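You operate a simulated robot arm through the tools that you are given. There is no shell and no other tool.

The job below is to be done with a simulated robot arm. You get a single attempt, and the scene is never put back.

## Task
Run the pink ring off its threaded end and put it away.
Fine: pull the gauge drawer open first, run the ring off by hand, lay it in the drawer and shut the drawer. Pinch and drop nothing. Where these are worked on the way, their far stop is far enough and under half their travel is too little: gauge drawer.
Where things are to end (x, y in the base frame): pink ring within 60 mm of [680, -20].

The check looks at the end state, three seconds after you hand in, the way a careful person would. Anything else that was tipped, shoved, dropped, spilled or broken makes it a failure.

## Robot
A 6-joint arm with a two-finger parallel gripper, fixed in place. Base frame: the origin is on the floor under the middle of its stand, x ahead of it, y to its left, z up. Lengths are in mm, angles in rad, forces in N, time in s.
With the tool pointing down near the work surface it reaches from about 240 to 660 mm from the base axis. Its first joint turns from -1.152 to 1.152 rad. Payload 2.9 kg.
Tool frame: the origin (TCP) lies between the finger pads and is the grasp point; the fingertips stand 30 mm ahead of it; z points along the fingers, y is the line along which they close. Largest opening 110 mm; finger width 20, thickness 10; the body of the gripper, 48 by 112 mm, starts 55 mm behind the TCP.
Orientation is told as [roll, pitch, yaw] about the base's x, y, z axes, in that order, counted from this pose: with the fingers straight down and closing along the base's y, the tool's x points along the base's -x, its y along +y and its z along -z.

## Interface
- The arm moves only by the tool send_rows. Its argument "moves" is text: rows parted by semicolons, each of 7 numbers parted by spaces: the shift along the tool's x, y, z in mm, then the turn, a rotation vector about the tool's x, y, z in rad, then the closure, from 0 (fully open) to 1 (shut). In form: tx ty tz rx ry rz grip; .... A call has 1 to 20 rows; each row is the pose to reach, as a shift and turn from the pose commanded when the call began, along the tool's axes at that moment. A row lasts 0.2 s, in which the tool goes at most 50 mm and 0.15 rad; a call with a longer step from one row to the next is refused whole, and so is a gripper value outside its range. Where a pose cannot be reached the arm comes as near as it can. A force on the tool above 90 N (or 10 N above the force at the start of the call, whichever is more), or a blocked arm, ends the call early, and 0.2 s more pass. The fingers move at their own pace (about 108 mm/s each) and stop on an object; they squeeze with about 36 N. The grip force told is the motor's: it shows also when the fingers shut on nothing. Time passes only in rows, and 0.2 s behind the last, so rows that repeat a pose let the fingers close. It gives the time, the measured TCP pose, the force on the tool (base axes), the opening and the grip force at its end, in the units of the frame above (readings bear some noise), with the torque about the TCP (base axes, N m) and any sound that the robot's microphone picked up, and new pictures: "pictures" is both (left out), scene, wrist or none.
- Cameras (640 x 400 px; columns grow to the right, rows downward): "scene" is fixed at [84.1, 449, 1369.9]; the picture's right is [-0.64, -0.77, 0.00], its down [-0.54, 0.44, -0.72] and it looks along [0.55, -0.46, -0.70] (base axes); focal length 244 px, centre (320, 200). "wrist" rides on the gripper at [72, 17, -103] in the tool frame; the picture's right is [-0.23, 0.97, 0.00], its down [-0.76, -0.18, -0.62] and it looks along [-0.61, -0.14, 0.78] (tool axes); focal length 222 px, centre (320, 200). There is no depth. A picture from a camera that has moved, and an enlarged one, comes with that camera's place and axes in the base frame and with its lens.
- zoom(camera, box): a new picture of the part [left, top, right, bottom] of that camera's present view, enlarged. It takes no simulated time.
- sign_off(): hands the job in; it is judged then, once.

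Nothing tells you positions but the pictures and the camera data. Unless the task says otherwise, let go and move clear before handing in.

The tools are called after "Request:" as name(argument=value, ...) on one line, values as JSON. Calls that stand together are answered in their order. send_rows: Moves the arm, as the interface text tells. Its arguments: {"type":"object","properties":{"moves":{"type":"string"},"pictures":{"type":"string","enum":["both","scene","wrist","none"]}},"required":["moves"]} The other tools are called the same way: zoom (camera, box) takes an enlarged picture of a part of a camera's view; sign_off () hands the job in.

At the start:

```text
clock: 0.0
eef_pos: [416.0, -196.8, 1129.9]
tcp_rot: [-0.001, 0.0, 0.0]
wrist_force: [-0.1, -0.2, 0.4]
torque: [0.02, -0.02, -0.02]
width: 110.0
grip_force: 0.0
```

scene: 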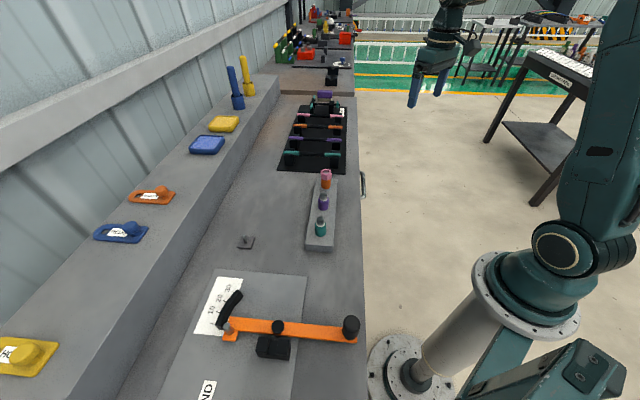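
wrist: 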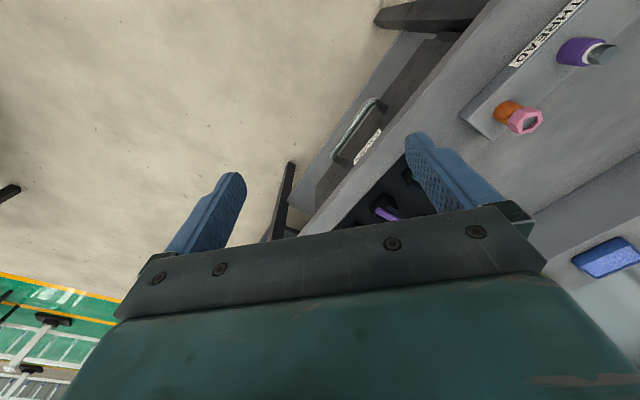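

I see a bench with a block carrying three threaded studs with rings (pink on orange, purple, green), and a drawer handle on the bench's front face beside them. I'll zoom in to locate things before moving.

Request:
zoom(camera="scene", box=[270, 150, 400, 260])

Request:
zoom(camera="wrist", box=[280, 0, 640, 225])

Request:
zoom(camera="scene", box=[260, 70, 400, 180])

```text
3.64 times, centred on (335, 205) of scene
camera zoom: at [84.1, 449.0, 1369.9], right [-0.64, -0.77, 0.0], down [-0.54, 0.44, -0.72], along [0.55, -0.46, -0.7], focal length 888 px, centre (266, 182)
```

zoom: 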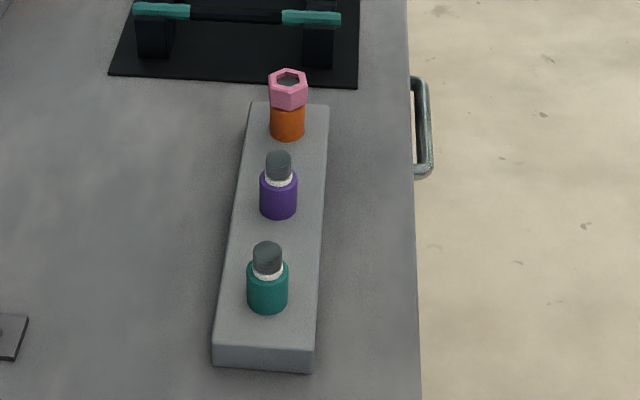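

```text
1.78 times, centred on (460, 112) of wrist
camera zoom: at [342.6, -180.4, 1233.7], right [0.23, 0.97, 0.0], down [0.76, -0.18, 0.62], along [0.61, -0.14, -0.78], focal length 395 px, centre (71, 356)
```

zoom: 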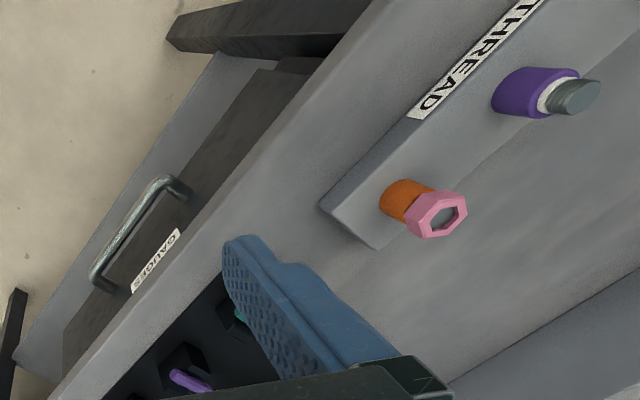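

```text
3.64 times, centred on (330, 125) of scene
camera zoom: at [84.1, 449.0, 1369.9], right [-0.64, -0.77, 0.0], down [-0.54, 0.44, -0.72], along [0.55, -0.46, -0.7], focal length 888 px, centre (284, 473)
```

zoom: 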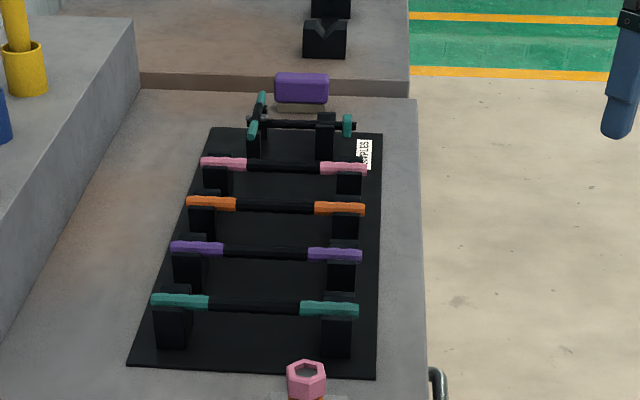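

The ring works out to about (510, 70, 925), with the bench edge running diagonally and the drawer handle at about (535, -158, 750), so the drawer pulls out along (-0.7, -0.7). I'll turn the tool to line up with the drawer face and look again.

Request:
send_rows(moves="0 0 0 0 0 0.14 0; 0 0 0 0 0 0.28 0; 0 0 0 0 0 0.42 0; 0 0 0 0 0 0.56 0; 0 0 0 0 0 0.69 0; 0 0 0 0 0 0.785 0; 0 0 0 0 0 0.785 0", pictures="both")

```text
clock: 1.6
eef_pos: [414.0, -196.1, 1129.4]
tcp_rot: [0.001, 0.001, -0.789]
wrist_force: [-0.2, 0.4, -0.6]
torque: [0.02, -0.01, -0.02]
width: 109.8
grip_force: 0.1
camera wrist: at [375.7, -133.8, 1233.3], right [0.85, 0.53, 0.0], down [0.41, -0.66, 0.62], along [0.33, -0.53, -0.78], focal length 222 px, centre (320, 200)
```

scene: 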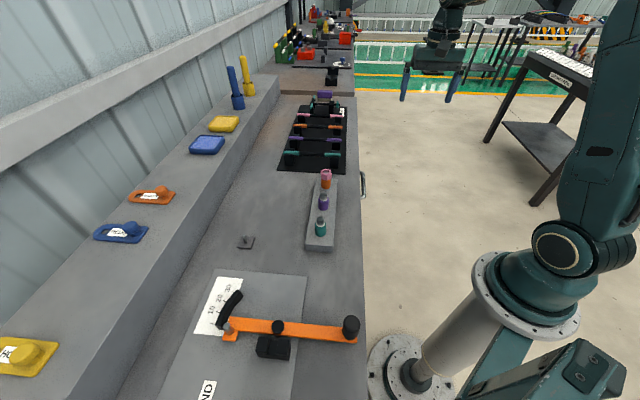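
wrist: 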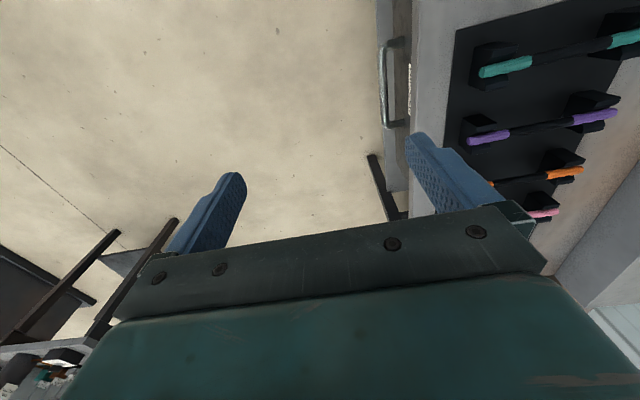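

The tool is lined up with the drawer face. Next I'll lower it in front of the drawer with a tilt toward the face to view the handle.

Request:
send_rows(moves="-5 -5 30 -0.14 0 0 0; -10 -10 60 -0.28 0 0 0; -15 -15 90 -0.42 0 0 0; -20 -20 120 -0.56 0 0 0; -30 -25 150 -0.69 0 0 0; -40 -30 180 -0.785 0 0 0; -40 -30 180 -0.785 0 0 0", pictures="both")

```text
clock: 3.2
eef_pos: [422.6, -247.2, 948.9]
tcp_rot: [0.786, -0.001, -0.786]
wrist_force: [0.6, -0.4, 0.1]
torque: [-0.01, 0.0, 0.0]
width: 109.9
grip_force: 0.0
camera wrist: at [328.4, -239.5, 1034.4], right [0.65, 0.33, 0.69], down [0.14, -0.94, 0.32], along [0.75, -0.11, -0.65], focal length 222 px, centre (320, 200)
```

scene: 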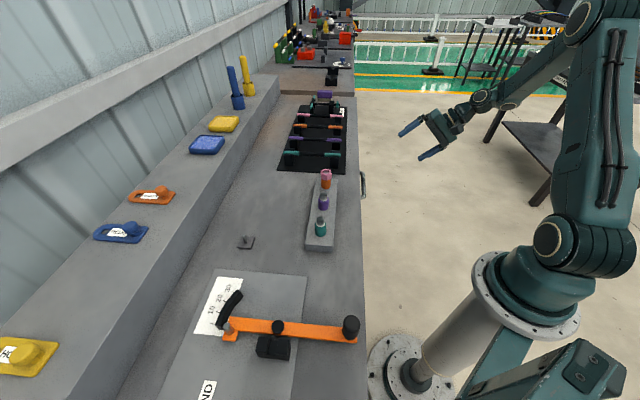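
wrist: 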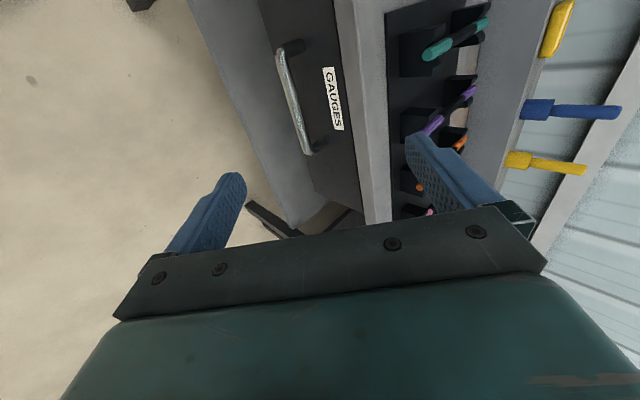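

Request:
zoom(camera="wrist", box=[180, 0, 430, 240])

```text
1.67 times, centred on (305, 120) of wrist
camera zoom: at [328.4, -239.5, 1034.4], right [0.65, 0.33, 0.69], down [0.14, -0.94, 0.32], along [0.75, -0.11, -0.65], focal length 370 px, centre (345, 333)
```

zoom: 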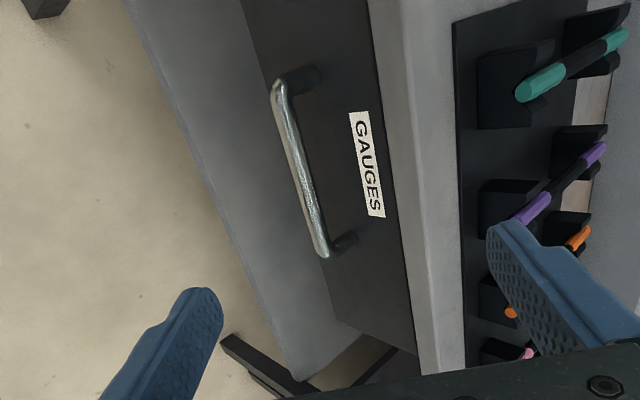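

The drawer front shows a horizontal bar handle about 38 mm off the panel at roughly n = 270 along the pull axis and z = 742. I'll approach with the tool tilted about 60° and the fingers half closed, then look again before gripping.

Request:
send_rows(moves="-4 -18 36 -0.07 0 0 0.2; -8 -36 72 -0.13 0 0 0.5; -12 -54 108 -0.2 0 0 0.5; -16.4 -71.4 143.5 -0.262 0 0 0.5; -16.4 -71.4 143.5 -0.262 0 0 0.5", pictures="both")

```text
clock: 4.4
eef_pos: [469.5, -220.9, 798.0]
tcp_rot: [1.048, 0.0, -0.784]
wrist_force: [0.2, 1.1, 0.7]
torque: [-0.01, -0.02, 0.03]
width: 54.9
grip_force: 0.0
camera wrist: at [360.2, -227.3, 865.5], right [0.5, 0.18, 0.84], down [0.09, -0.98, 0.16], along [0.86, 0.0, -0.51], focal length 222 px, centre (320, 200)
```

scene: 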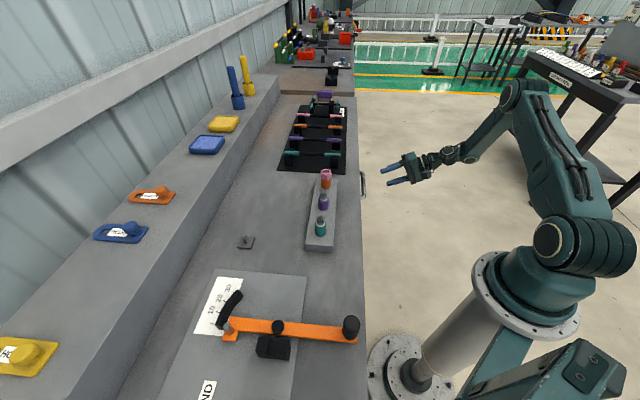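
wrist: 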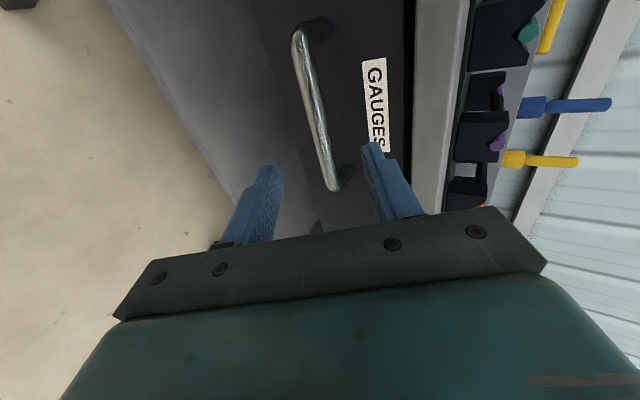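

The bar spans l ≈ 421–563 with its middle at about n = 270, z = 741. I'll slide the fingers around it with a 40 mm opening and check before closing.

Request:
send_rows(moves="-2 -1 20 0 0 0 0.64; -3 -1.5 40 0 0 0 0.64; -3.8 -2 60 0 0 0 0.64; -3.8 -2 80 0 0 0 0.64; -3.8 -2 94.5 0 0 0 0.64; -3.8 -2 94.5 0 0 0 0.64", pictures="both")

Request:
zoom(camera="wrist", box=[220, 40, 460, 230])

```text
clock: 5.8
eef_pos: [529.6, -165.2, 747.9]
tcp_rot: [1.048, -0.001, -0.786]
wrist_force: [-0.4, -0.3, 0.4]
torque: [0.0, 0.02, 0.0]
width: 39.5
grip_force: 0.1
camera wrist: at [421.3, -171.9, 815.8], right [0.51, 0.18, 0.84], down [0.09, -0.98, 0.16], along [0.86, 0.0, -0.51], focal length 222 px, centre (320, 200)
```

scene: 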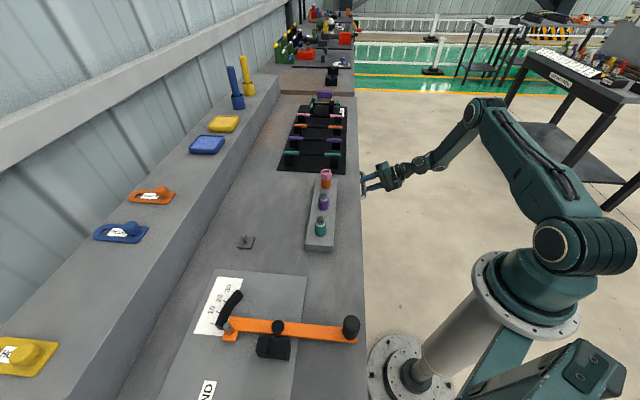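
wrist: 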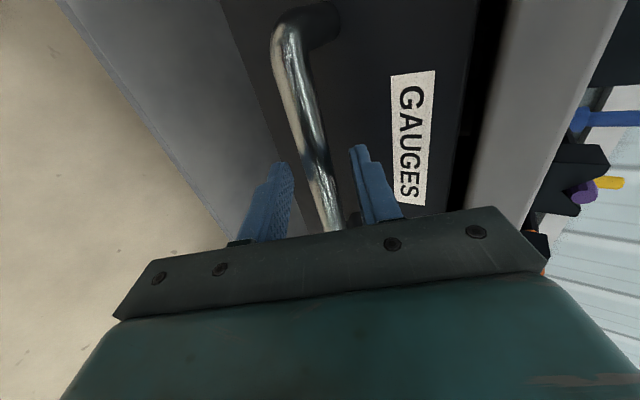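

```text
2.11 times, centred on (340, 135) of wrist
camera zoom: at [421.3, -171.9, 815.8], right [0.51, 0.18, 0.84], down [0.09, -0.98, 0.16], along [0.86, 0.0, -0.51], focal length 468 px, centre (278, 337)
```

zoom: 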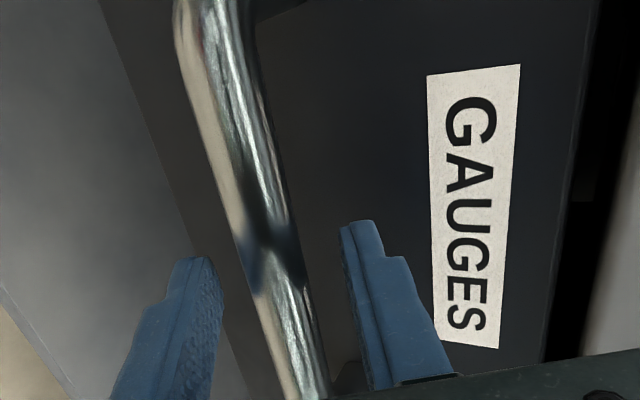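

The bar sits between the fingers. Now I'll close on it and check the grip.

Request:
send_rows(moves="0 0 0 0 0 0 0.8; 0 0 0 0 0 0 1; 0 0 0 0 0 0 1; 0 0 0 0 0 0 1", pictures="wrist")

```text
clock: 6.8
eef_pos: [529.5, -165.0, 747.9]
tcp_rot: [1.047, 0.001, -0.787]
wrist_force: [-0.4, 1.1, 3.3]
torque: [-0.07, -0.15, 0.14]
width: 17.5
grip_force: 45.2
camera wrist: at [421.2, -172.0, 816.2], right [0.5, 0.18, 0.84], down [0.09, -0.98, 0.16], along [0.86, 0.0, -0.51], focal length 222 px, centre (320, 200)
```

wrist: 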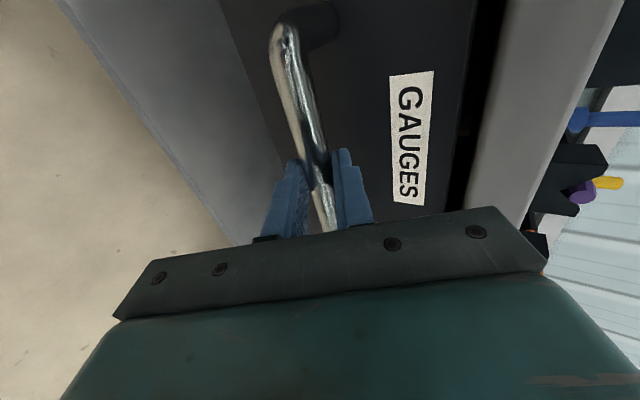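

The handle is held (17.5 mm between the pads). I'll pull straight out along the drawer axis, slowly, and watch the force.

Request:
send_rows(moves="0 -2.5 -4.33 0 0 0 1; 0 -6 -10.4 0 0 0 1; 0 -11 -19.05 0 0 0 1; 0 -16 -27.7 0 0 0 1; 0 -21 -36.4 0 0 0 1; 0 -26 -45 0 0 0 1; 0 -31 -53.7 0 0 0 1", pictures="both")

```text
clock: 8.4
eef_pos: [484.9, -210.0, 749.1]
tcp_rot: [1.051, 0.002, -0.78]
wrist_force: [-14.5, 12.9, 15.0]
torque: [0.12, -0.11, 0.28]
width: 17.7
grip_force: 45.2
camera wrist: at [377.0, -217.0, 816.0], right [0.5, 0.18, 0.84], down [0.1, -0.98, 0.15], along [0.86, 0.01, -0.51], focal length 222 px, centre (320, 200)
```

scene: 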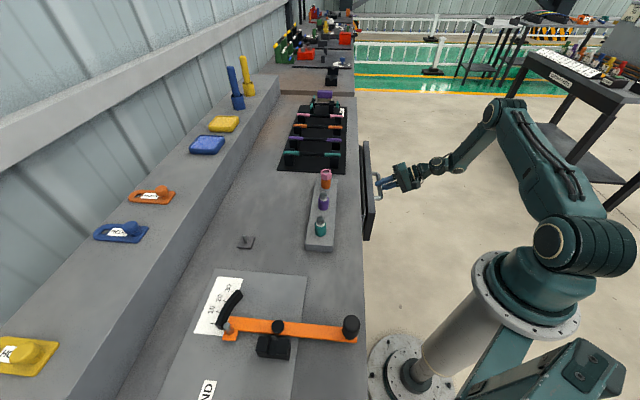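
wrist: 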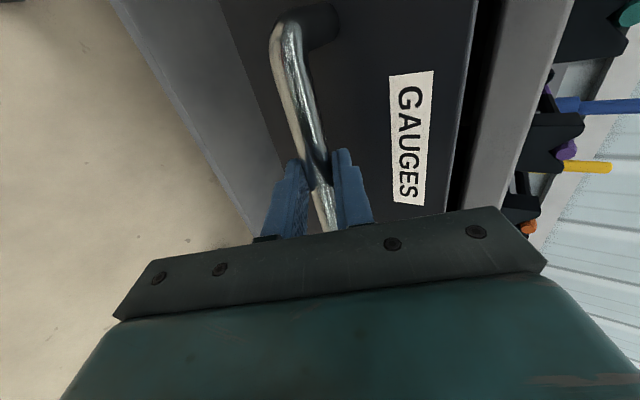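

The drawer is sliding. I'll pause a moment to read the static forces before continuing.

Request:
send_rows(moves="0 0 0 0 0 0 1; 0 0 0 0 0 0 1", pictures="none")

```text
clock: 9.0
eef_pos: [485.5, -208.5, 748.0]
tcp_rot: [1.05, 0.001, -0.781]
wrist_force: [-16.1, 16.1, 14.4]
torque: [0.11, -0.2, 0.28]
width: 17.5
grip_force: 44.6
```

Static side load is about 23 N along the handle and 14 N upward, so my pull line is slightly off the rail. I'll ease the tool over a little to relieve it.

Request:
send_rows(moves="0.7 0.4 -0.25 0 0 0 1; 1.5 0.87 -0.5 0 0 0 1; 1.5 0.87 -0.5 0 0 0 1", pictures="none")

```text
clock: 9.8
eef_pos: [484.0, -210.1, 748.7]
tcp_rot: [1.044, -0.001, -0.786]
wrist_force: [-5.0, 3.7, -2.7]
torque: [0.19, 0.32, 1.28]
width: 17.6
grip_force: 45.3
```

Loads dropped, which tells me the rail runs about 0.03 rad off my assumed axis. I'll continue pulling with that correction.

Request:
send_rows(moves="0.8 -5 -8.66 0 0 0 1; 1.1 -10 -17.3 0 0 0 1; 1.4 -15 -26 0 0 0 1; 1.7 -20 -34.6 0 0 0 1; 2.0 -25 -43.3 0 0 0 1; 2.3 -30 -52 0 0 0 1; 2.6 -35 -60.6 0 0 0 1; 2.9 -40 -69.3 0 0 0 1; 2.9 -40 -69.3 0 0 0 1", pictures="both")

```text
clock: 11.8
eef_pos: [427.5, -267.1, 748.3]
tcp_rot: [1.047, -0.008, -0.793]
wrist_force: [21.7, -23.2, -6.3]
torque: [-0.41, -0.18, -0.5]
width: 17.7
grip_force: 44.6
camera wrist: at [318.7, -272.5, 815.9], right [0.5, 0.18, 0.84], down [0.09, -0.98, 0.16], along [0.86, -0.01, -0.51], focal length 222 px, centre (320, 200)
```

scene: 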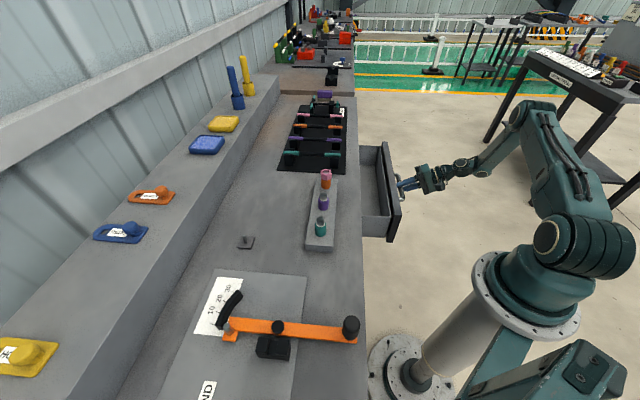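
wrist: 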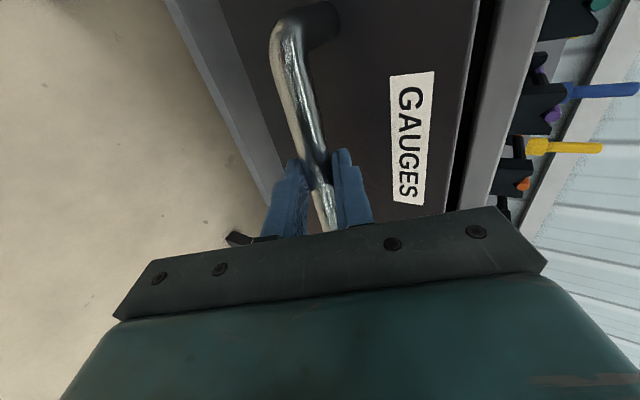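

The drawer is about 144 mm out and looks empty; I overcorrected sideways, so I'll ease back and keep pulling gently toward the stop.

Request:
send_rows(moves="-1.4 0.3 0 0 0 0 1; -2.8 0.3 0 0 0 0 1; -2.8 0.3 0 0 0 0 1", pictures="none")

Request:
zoom(camera="scene", box=[330, 120, 450, 260])

```text
clock: 12.6
eef_pos: [428.0, -266.4, 748.4]
tcp_rot: [1.05, 0.0, -0.786]
wrist_force: [8.1, -7.1, -0.4]
torque: [-0.52, -0.72, -1.18]
width: 17.7
grip_force: 44.9
```

```text
2.86 times, centred on (390, 190) of scene
camera zoom: at [84.2, 448.9, 1369.9], right [-0.64, -0.77, 0.0], down [-0.54, 0.44, -0.72], along [0.55, -0.46, -0.7], focal length 698 px, centre (120, 229)
```

zoom: 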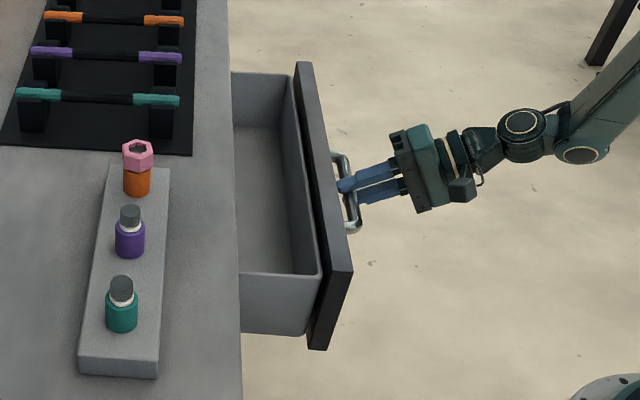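

The drawer is open and empty inside. I'll pull on in small steps to find the far stop.

Request:
send_rows(moves="0 -4 -6.93 0 0 0 1; 0 -8 -13.9 0 0 0 1; 0 -12 -20.8 0 0 0 1; 0 -16 -27.7 0 0 0 1; 0 -20 -34.6 0 0 0 1; 0 -20 -34.6 0 0 0 1", pictures="none")

```text
clock: 14.0
eef_pos: [399.1, -294.5, 749.9]
tcp_rot: [1.047, 0.001, -0.785]
wrist_force: [8.3, -9.9, -3.3]
torque: [-0.22, -0.16, -0.1]
width: 17.6
grip_force: 45.0
```

About 184 mm out with no stop yet. Continuing in small steps.

Request:
send_rows(moves="-0.5 -3 -5.2 0 0 0 1; -0.7 -6 -10.4 0 0 0 1; -0.7 -9 -15.6 0 0 0 1; -0.7 -12 -20.8 0 0 0 1; -0.7 -15 -26 0 0 0 1; -0.7 -15 -26 0 0 0 1", pictures="both")

```text
clock: 15.4
eef_pos: [395.8, -300.5, 747.5]
tcp_rot: [1.046, 0.011, -0.773]
wrist_force: [-27.1, 27.8, 0.8]
torque: [0.07, -0.05, 0.83]
width: 17.8
grip_force: 44.9
out of reach, approached as far as the arm can: row 2, 3, 4, 5, 6
camera wrist: at [287.3, -308.8, 817.1], right [0.51, 0.18, 0.84], down [0.11, -0.98, 0.15], along [0.85, 0.01, -0.52], focal length 222 px, centre (320, 200)
```

scene: 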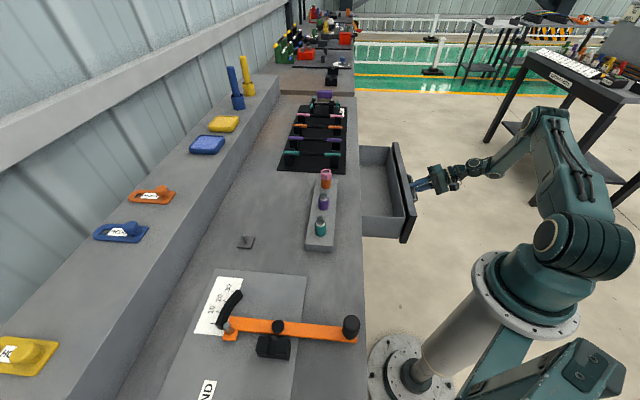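
wrist: 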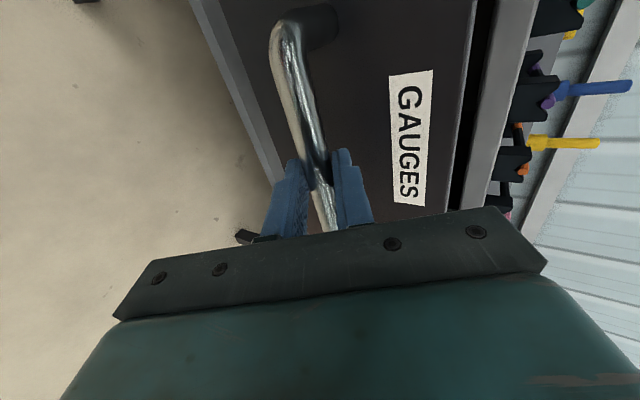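

The arm has hit its reach limit with the drawer about 190 mm out, which is well open. I'll loosen my hold just enough to free the bar, then turn the tool more upright around the bar so I can back away.

Request:
send_rows(moves="0 0 0 0 0 0 0.9; 0 0 0 0 0 0 0.7; 0 0 0 0 0 0 0.67; 0 0 0 0 0 0 0.67", pictures="wrist")

```text
clock: 16.4
eef_pos: [398.1, -305.0, 750.5]
tcp_rot: [1.046, 0.0, -0.785]
wrist_force: [-0.8, -0.4, -0.4]
torque: [-0.01, 0.01, 0.01]
width: 36.4
grip_force: 0.1
camera wrist: at [289.6, -311.6, 817.5], right [0.51, 0.18, 0.84], down [0.09, -0.98, 0.16], along [0.86, 0.0, -0.51], focal length 222 px, centre (320, 200)
```

wrist: 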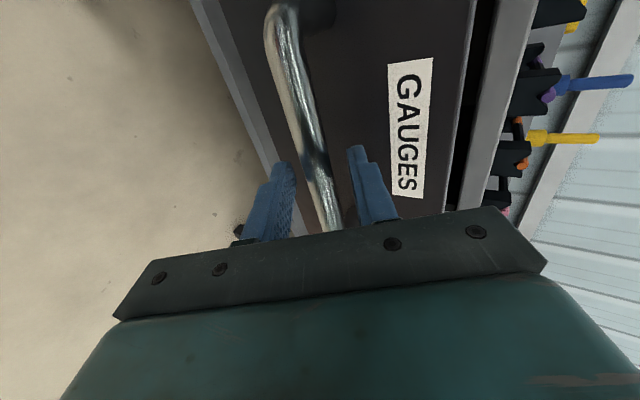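

The bar is free with no load on the tool. Now I'll pivot the tool around the bar to a steeper angle.

Request:
send_rows(moves="0 1.0 0.04 0.073 0 0 0.67; 0 2.0 0.15 0.145 0 0 0.67; 0 3.0 0.35 0.22 0 0 0.67; 0 4.0 0.58 0.29 0 0 0.67; 0 5.0 0.9 0.365 0 0 0.67; 0 5.9 1.3 0.436 0 0 0.67; 0 5.9 1.3 0.436 0 0 0.67", pictures="wrist")

```text
clock: 18.0
eef_pos: [401.5, -303.4, 754.9]
tcp_rot: [0.609, 0.0, -0.785]
wrist_force: [0.3, -1.0, 0.1]
torque: [0.0, 0.02, 0.02]
width: 36.2
grip_force: 0.0
camera wrist: at [317.1, -284.4, 850.4], right [0.73, 0.4, 0.56], down [0.18, -0.89, 0.41], along [0.66, -0.19, -0.72], focal length 222 px, centre (320, 200)
```

wrist: 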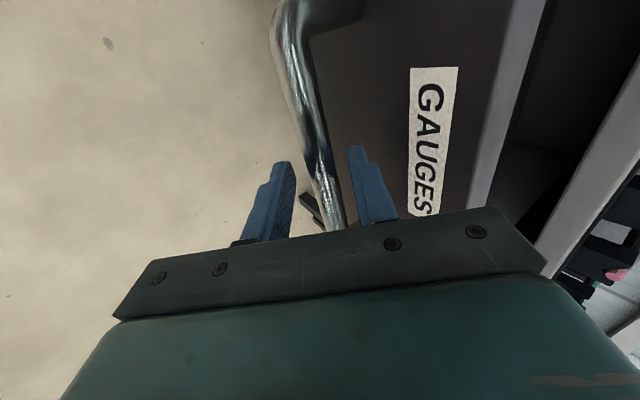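

The pose is clear and the arm has more reach at this angle. I'll re-grip and draw the drawer out a bit further for more room.

Request:
send_rows(moves="0 0 0 0 0 0 0.85; 0 0 0 0 0 0 1; 0 0 0 0 0 0 1; 0 -4 -2.8 0 0 0 1; 0 -8.2 -5.7 0 0 0 1; 0 -12.3 -8.6 0 0 0 1; 0 -16.4 -11.4 0 0 0 1; 0 -16.4 -11.4 0 0 0 1", pictures="none")

```text
clock: 19.8
eef_pos: [385.9, -317.5, 756.1]
tcp_rot: [0.611, -0.003, -0.786]
wrist_force: [4.5, -4.4, 10.1]
torque: [0.26, 0.16, 0.52]
width: 17.7
grip_force: 45.1
```

It moved another 20 mm freely. Continuing in small steps.

Request:
send_rows(moves="0 -4 -2.8 0 0 0 1; 0 -8.2 -5.7 0 0 0 1; 0 -12.3 -8.6 0 0 0 1; 0 -16.4 -11.4 0 0 0 1; 0 -20.5 -14.3 0 0 0 1; 0 -20.5 -14.3 0 0 0 1", pictures="both")

```text
clock: 21.2
eef_pos: [368.9, -335.5, 754.4]
tcp_rot: [0.612, -0.003, -0.784]
wrist_force: [1.6, -3.0, 18.1]
torque: [-0.27, -0.61, -0.1]
width: 17.6
grip_force: 44.3
camera wrist: at [285.0, -316.5, 850.6], right [0.72, 0.4, 0.56], down [0.18, -0.89, 0.41], along [0.67, -0.19, -0.72], focal length 222 px, centre (320, 200)
```

scene: 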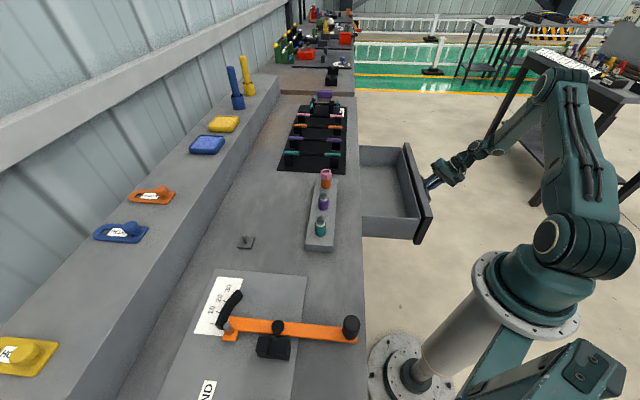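
wrist: 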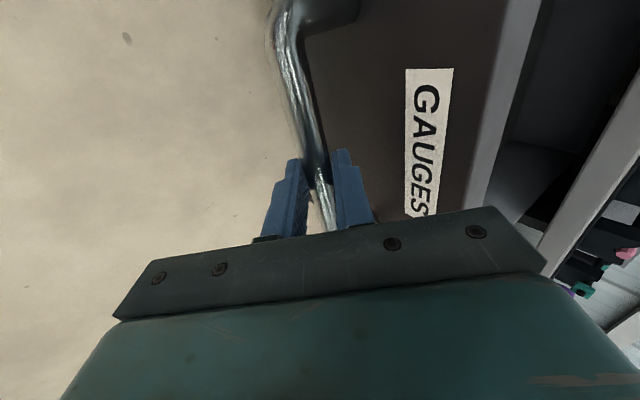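

The drawer is roughly 236 mm out, with good clearance to the bench edge. I'll release the handle and back away along the finger axis.

Request:
send_rows(moves="0 0 0 0 0 0 0.85; 0 0 0 0 0 0 0.68; 0 0 0 0 0 0 0.68; 0 0 0 0 0 0 0.68", pictures="wrist")

Request:
zoom(camera="scene", box=[340, 120, 480, 260])

```text
clock: 22.2
eef_pos: [368.9, -334.2, 754.5]
tcp_rot: [0.611, 0.0, -0.785]
wrist_force: [0.0, -0.4, 0.4]
torque: [0.0, 0.04, -0.01]
width: 35.2
grip_force: 0.0
camera wrist: at [285.0, -316.1, 850.0], right [0.72, 0.4, 0.56], down [0.18, -0.89, 0.41], along [0.66, -0.19, -0.72], focal length 222 px, centre (320, 200)
```

wrist: 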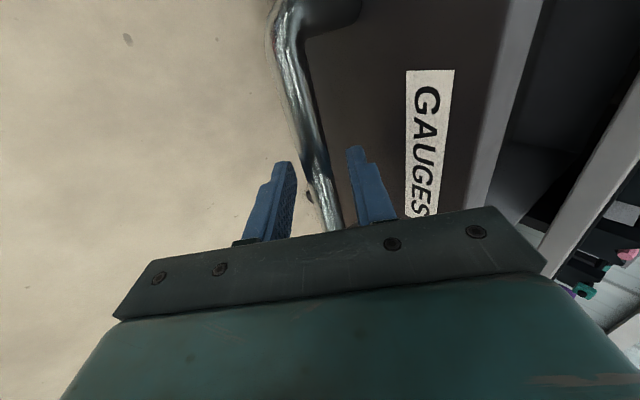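

```text
2.86 times, centred on (410, 190) of scene
camera zoom: at [84.1, 449.0, 1369.9], right [-0.64, -0.77, 0.0], down [-0.54, 0.44, -0.72], along [0.55, -0.46, -0.7], focal length 698 px, centre (63, 229)
```

zoom: 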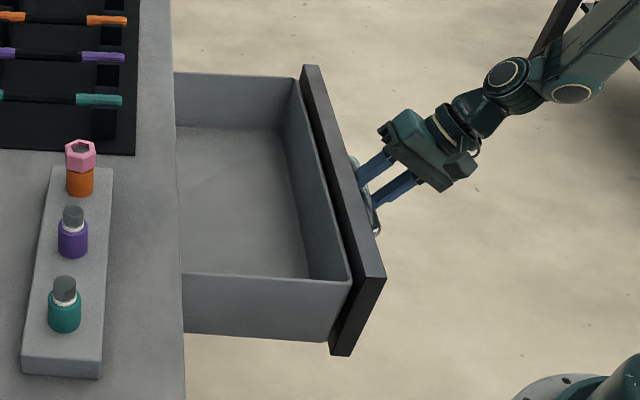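

The fingers are clear of the bar. I'll back out along the finger axis and then rise.

Request:
send_rows(moves="0 0 -10 0 0 0 0.68; 0 0 -20 0 0 0 0.68; 0 0 -30 0 0 0 0.68; 0 0 -40 0 0 0 0.68; 0 0 -50 0 0 0 0.68; 0 0 -50 0 0 0 0.68", pictures="wrist")

```text
clock: 23.6
eef_pos: [347.1, -355.6, 794.9]
tcp_rot: [0.609, 0.001, -0.784]
wrist_force: [-0.5, 0.4, 0.0]
torque: [0.0, 0.04, -0.02]
width: 35.3
grip_force: 0.2
camera wrist: at [264.9, -336.3, 890.7], right [0.72, 0.4, 0.56], down [0.18, -0.89, 0.41], along [0.66, -0.19, -0.72], focal length 222 px, centre (320, 200)
```

wrist: 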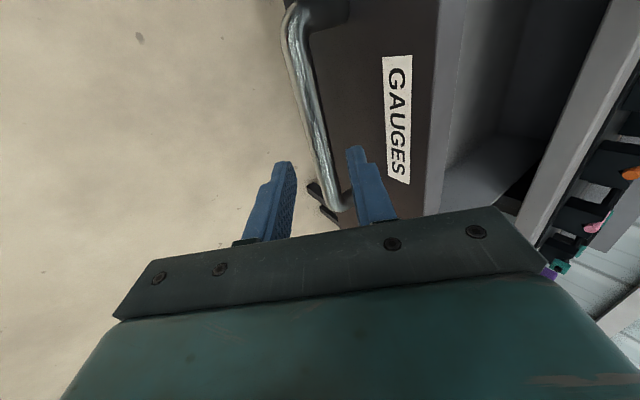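

The gripper is clear of the handle. Rising and bringing the tool back upright.

Request:
send_rows(moves="0 20 -28.5 0 0 0 0.68; 0 40 -57 0.1 0 0 0.5; 0 60 -85.5 0.22 0 0 0.3; 0 80 -114 0.34 0 0 0.1; 0 100 -142.5 0.46 0 0 0; 0 120 -171 0.58 0 0 0; 0 137 -197 0.61 0 0 0; 0 137 -197 0.61 0 0 0", pictures="both")

```text
clock: 25.4
eef_pos: [348.0, -354.6, 1035.9]
tcp_rot: [0.002, 0.001, -0.786]
wrist_force: [0.1, -0.3, -0.3]
torque: [0.01, 0.0, 0.04]
width: 109.9
grip_force: 0.1
camera wrist: at [308.8, -292.4, 1140.5], right [0.85, 0.53, 0.0], down [0.41, -0.66, 0.62], along [0.33, -0.53, -0.78], focal length 222 px, centre (320, 200)
```

scene: 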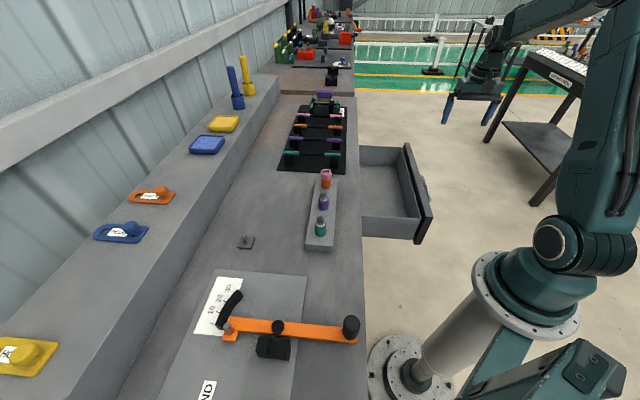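
wrist: 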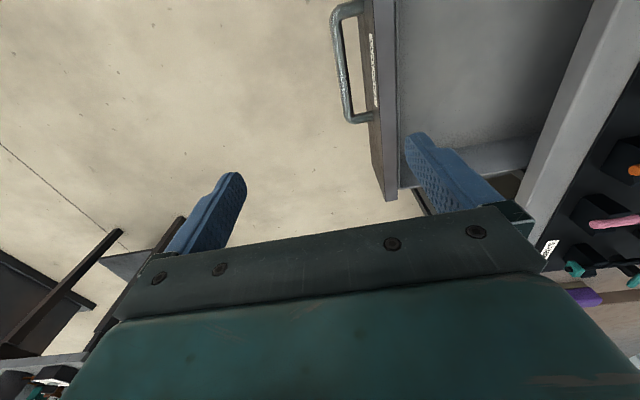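

The drawer stands open and the arm is clear. Next I'll travel high over the bench to look down on the pink ring.

Request:
send_rows(moves="15.5 34.6 -2 0 0 -0.065 0; 31 69.2 -4 0 0 -0.13 0; 46.5 103.8 -6 0 0 -0.196 0; 62 138.3 -8 0 0 -0.262 0; 77.4 172.9 -10 0 0 -0.327 0; 92.9 207.4 -12 0 0 -0.393 0; 108.4 242 -14 0 0 -0.458 0; 123.8 276.6 -16 0 0 -0.524 0; 139.3 311.1 -18 0 0 -0.589 0; 154.8 345.7 -20 0 0 -0.654 0; 170.3 380.3 -22 0 0 -0.72 0; 185.7 414.8 -24 0 0 -0.785 0; 185.7 414.8 -24 0 0 -0.785 0", pictures="both")

Request:
zoom(camera="wrist", box=[240, 60, 400, 200])

```text
clock: 28.2
eef_pos: [508.8, 70.0, 1060.1]
tcp_rot: [-0.002, -0.002, -0.001]
wrist_force: [-1.1, 0.6, 0.3]
torque: [0.01, 0.01, 0.0]
width: 110.0
grip_force: 0.0
camera wrist: at [435.9, 86.4, 1165.2], right [0.23, 0.97, 0.0], down [0.76, -0.18, 0.62], along [0.61, -0.14, -0.78], focal length 222 px, centre (320, 200)
```

scene: 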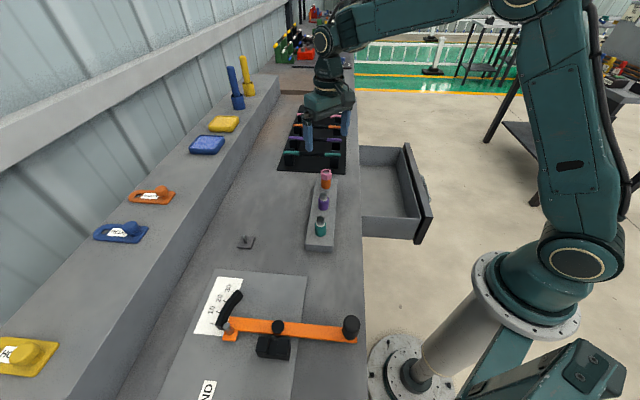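
wrist: 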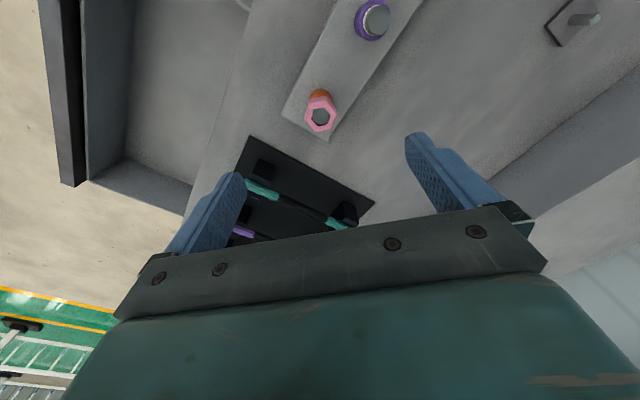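

```text
2.86 times, centred on (320, 130) of wrist
camera zoom: at [435.9, 86.4, 1165.2], right [0.23, 0.97, 0.0], down [0.76, -0.18, 0.62], along [0.61, -0.14, -0.78], focal length 635 px, centre (320, 400)
```

zoom: 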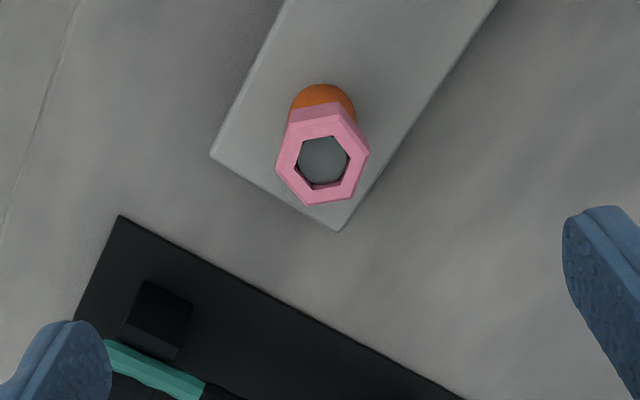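

The ring sits almost exactly below the tool. I'll zoom closer to read the hexagon's orientation and height.

Request:
zoom(camera="wrist", box=[295, 80, 345, 140])

Request:
zoom(camera="scene", box=[305, 160, 345, 195])

```text
6.67 times, centred on (320, 110) of wrist
camera zoom: at [435.9, 86.4, 1165.2], right [0.23, 0.97, 0.0], down [0.76, -0.18, 0.62], along [0.61, -0.14, -0.78], focal length 1481 px, centre (320, 800)
```

zoom: 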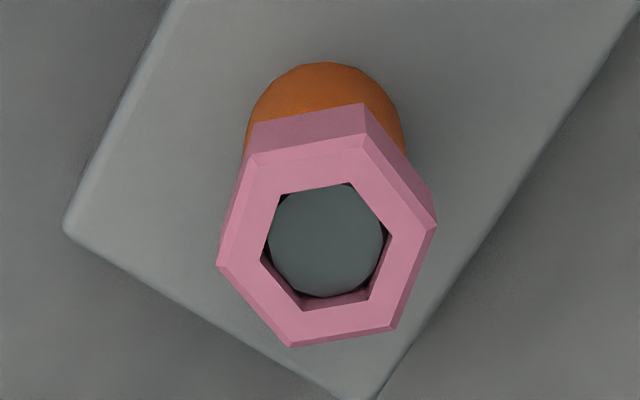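

```text
11.43 times, centred on (325, 178) of scene
camera zoom: at [84.0, 449.0, 1369.9], right [-0.64, -0.77, 0.0], down [-0.54, 0.44, -0.72], along [0.55, -0.46, -0.7], focal length 2791 px, centre (263, 457)
```

zoom: 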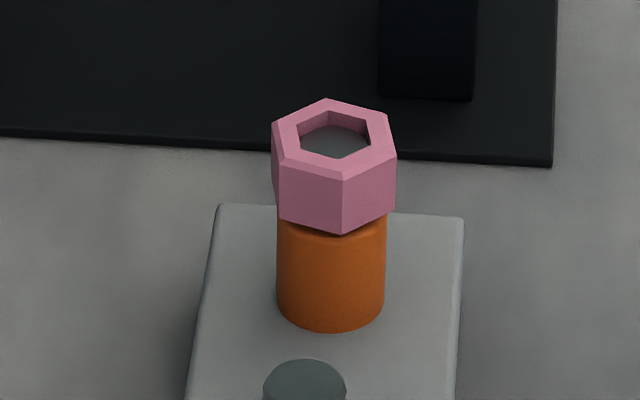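

The hexagon's flats (about 29 mm across) face roughly -3°, 57° and 117°, and the ring's top is near z = 927. I'll rotate the gripper to match one pair of flats, leaving room to turn counter-clockwise, and view the ring from that side too.

Request:
send_rows(moves="0 0 10 0 0 0.148 0; 0 0 20 0 0 0.296 0; 0 0 30 0 0 0.444 0; 0 0 40 0 0 0.592 0; 0 0 50 0 0 0.74 0; 0 0 60 0 0 0.888 0; 0 0 60 0 0 1.036 0; 0 0 60 0 0 1.184 0; 0 0 60 0 0 1.332 0; 0 0 60 0 0 1.48 0; 0 0 60 0 0 1.623 0; 0 0 60 0 0 1.623 0", pictures="wrist")

Request:
zoom(camera="wrist", box=[270, 80, 370, 180])

```text
clock: 30.8
eef_pos: [510.1, 69.6, 999.2]
tcp_rot: [0.0, 0.001, -1.624]
wrist_force: [0.0, 0.9, 0.5]
torque: [0.04, -0.01, 0.0]
width: 110.0
grip_force: 0.0
camera wrist: at [530.3, 140.7, 1104.7], right [0.96, -0.28, 0.0], down [-0.22, -0.75, 0.62], along [-0.17, -0.6, -0.78], focal length 222 px, centre (320, 200)
```

wrist: 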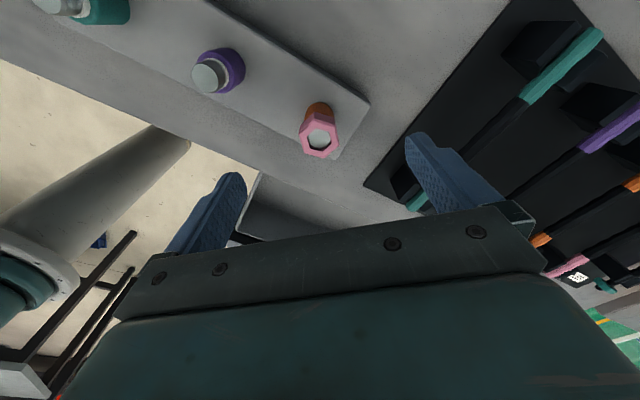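

```text
4.00 times, centred on (320, 130) of wrist
camera zoom: at [530.3, 140.7, 1104.7], right [0.96, -0.28, 0.0], down [-0.22, -0.75, 0.62], along [-0.17, -0.6, -0.78], focal length 888 px, centre (320, 480)
```

zoom: 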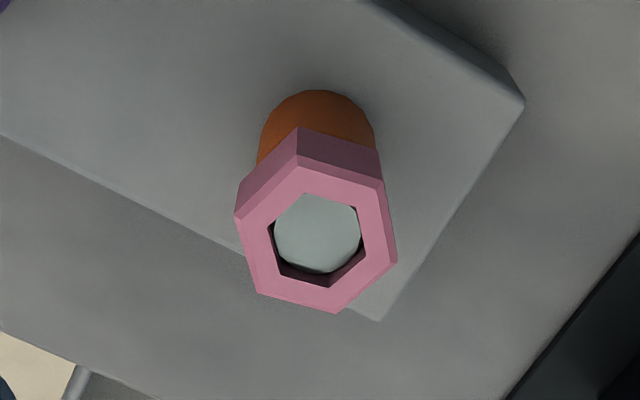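

The two wrist views agree: ring axis at about (509.5, 70.5), top near z = 935, height about 20 mm, flats aligned with the fingers. I'll narrow the opening to 50 mm and descend partway to verify the straddle.

Request:
send_rows(moves="0 0 0 0 0 0 0.3; 0 0 5 0 0 0 0.55; 0 0 12 0 0 0 0.55; 0 0 20 0 0 0 0.55; 0 0 28 0 0 0 0.55; 0 0 28 0 0 0 0.55", pictures="both")

Request:
zoom(camera="wrist", box=[240, 100, 400, 220])

Request:
zoom(camera="scene", box=[290, 120, 370, 200])

```text
clock: 32.2
eef_pos: [508.5, 70.1, 971.2]
tcp_rot: [0.002, 0.001, -1.623]
wrist_force: [0.5, -0.1, 0.1]
torque: [-0.01, 0.01, 0.02]
width: 49.6
grip_force: 0.0
camera wrist: at [530.0, 140.0, 1076.0], right [0.96, -0.28, 0.0], down [-0.22, -0.75, 0.62], along [-0.17, -0.6, -0.78], focal length 222 px, centre (320, 200)
```

scene: 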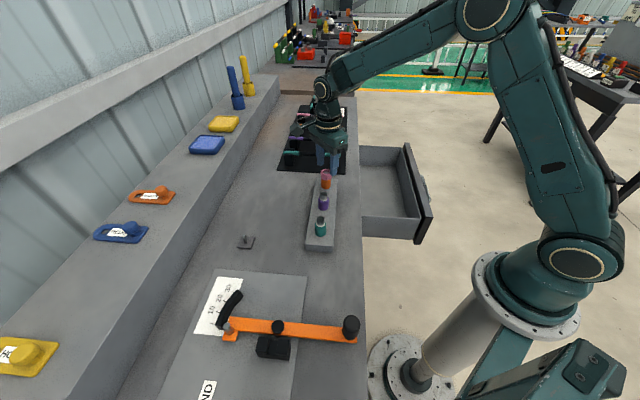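
wrist: 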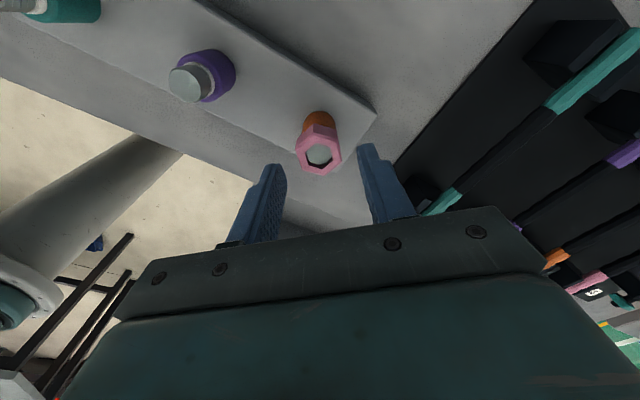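

```text
3.33 times, centred on (320, 160) of wrist
camera zoom: at [530.0, 140.0, 1076.0], right [0.96, -0.28, 0.0], down [-0.22, -0.75, 0.62], along [-0.17, -0.6, -0.78], focal length 740 px, centre (320, 333)
```

zoom: 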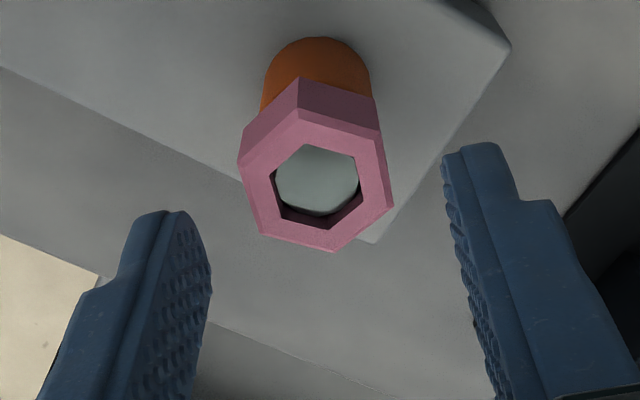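

```text
5.00 times, centred on (330, 160) of scene
camera zoom: at [84.1, 449.0, 1369.9], right [-0.64, -0.77, 0.0], down [-0.54, 0.44, -0.72], along [0.55, -0.46, -0.7], focal length 1221 px, centre (270, 400)
```

zoom: 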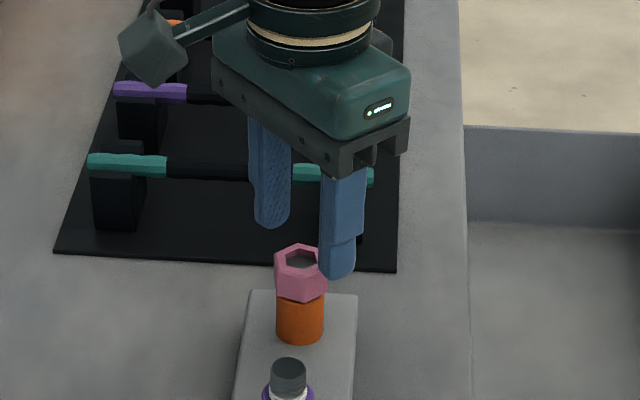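

The ring is well centred between the fingers. I'll descend 26 mm more so the pads cover the ring but not the orange collar, then close gently.

Request:
send_rows(moves="0 0 7 0 0 0 0.55; 0 0 14 0 0 0 0.55; 0 0 20 0 0 0 0.55; 0 0 26 0 0 0 0.55; 0 0 26 0 0 0 0.55", pictures="both")

Request:
zoom(camera="wrist", box=[240, 100, 400, 220])

Request:
zoom(camera="scene", box=[290, 140, 360, 200])

```text
clock: 33.4
eef_pos: [508.4, 69.0, 946.4]
tcp_rot: [-0.001, 0.002, -1.624]
wrist_force: [-0.4, 1.2, -0.7]
torque: [-0.01, -0.02, 0.0]
width: 49.4
grip_force: 0.0
camera wrist: at [529.0, 140.1, 1051.2], right [0.96, -0.28, 0.0], down [-0.22, -0.75, 0.62], along [-0.17, -0.6, -0.78], focal length 222 px, centre (320, 200)
```

scene: 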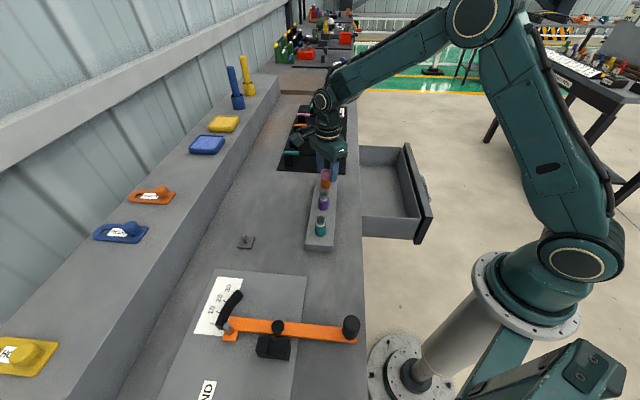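
wrist: 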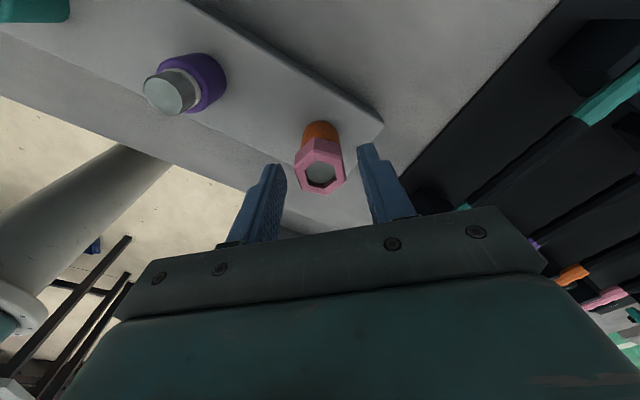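

```text
3.33 times, centred on (320, 160) of wrist
camera zoom: at [529.0, 140.1, 1051.2], right [0.96, -0.28, 0.0], down [-0.22, -0.75, 0.62], along [-0.17, -0.6, -0.78], focal length 740 px, centre (320, 333)
```

zoom: 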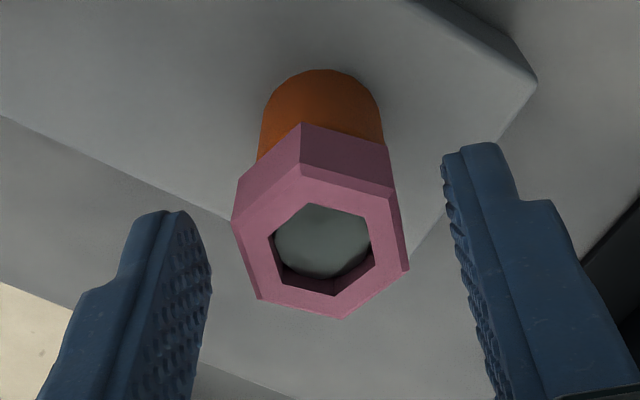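

```text
6.67 times, centred on (325, 170) of scene
camera zoom: at [84.1, 449.0, 1369.9], right [-0.64, -0.77, 0.0], down [-0.54, 0.44, -0.72], along [0.55, -0.46, -0.7], focal length 1628 px, centre (287, 400)
```

zoom: 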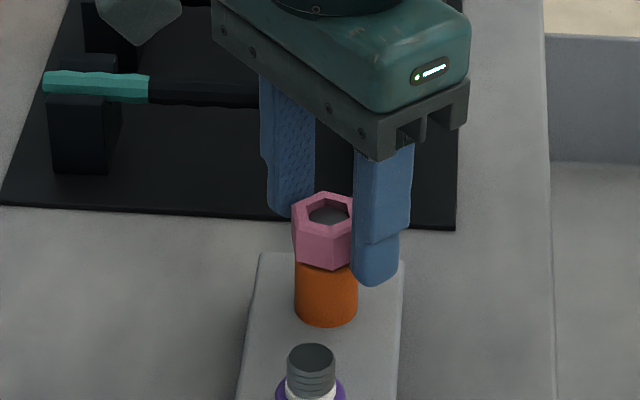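

The fingertips sit about 4 mm above the ring's lower edge, clear of the orange collar. Closing on the flats now.

Request:
send_rows(moves="0 0 0 0 0 0 0.65; 0 0 0 0 0 0 0.72; 0 0 0 0 0 0 0.8; 0 0 0 0 0 0 0.8; 0 0 0 0 0 0 0.8", pictures="wrist")

Request:
zoom(camera="wrist", box=[260, 110, 380, 210])

```text
clock: 34.6
eef_pos: [509.9, 67.9, 947.0]
tcp_rot: [0.002, 0.001, -1.624]
wrist_force: [8.9, -0.1, -2.0]
torque: [0.02, -0.08, 0.0]
width: 29.1
grip_force: 36.0
camera wrist: at [529.6, 140.1, 1051.6], right [0.96, -0.28, 0.0], down [-0.22, -0.75, 0.62], along [-0.17, -0.6, -0.78], focal length 222 px, centre (320, 200)
```

wrist: 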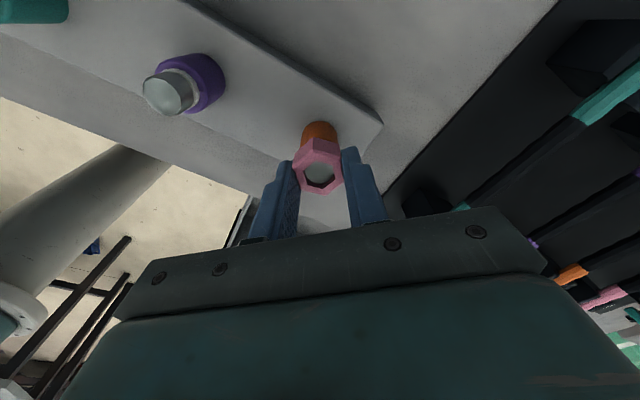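

```text
4.00 times, centred on (320, 160) of wrist
camera zoom: at [529.6, 140.1, 1051.6], right [0.96, -0.28, 0.0], down [-0.22, -0.75, 0.62], along [-0.17, -0.6, -0.78], focal length 888 px, centre (320, 360)
```

zoom: 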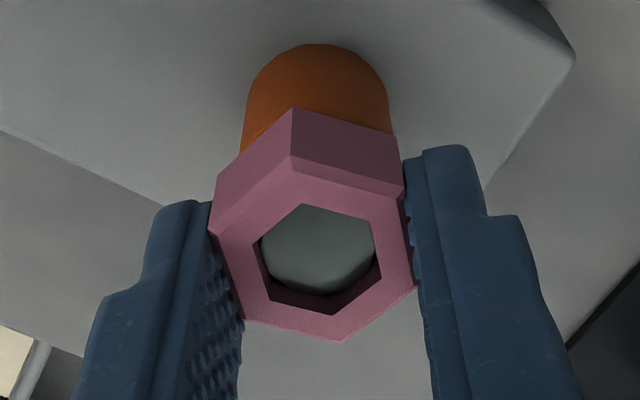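

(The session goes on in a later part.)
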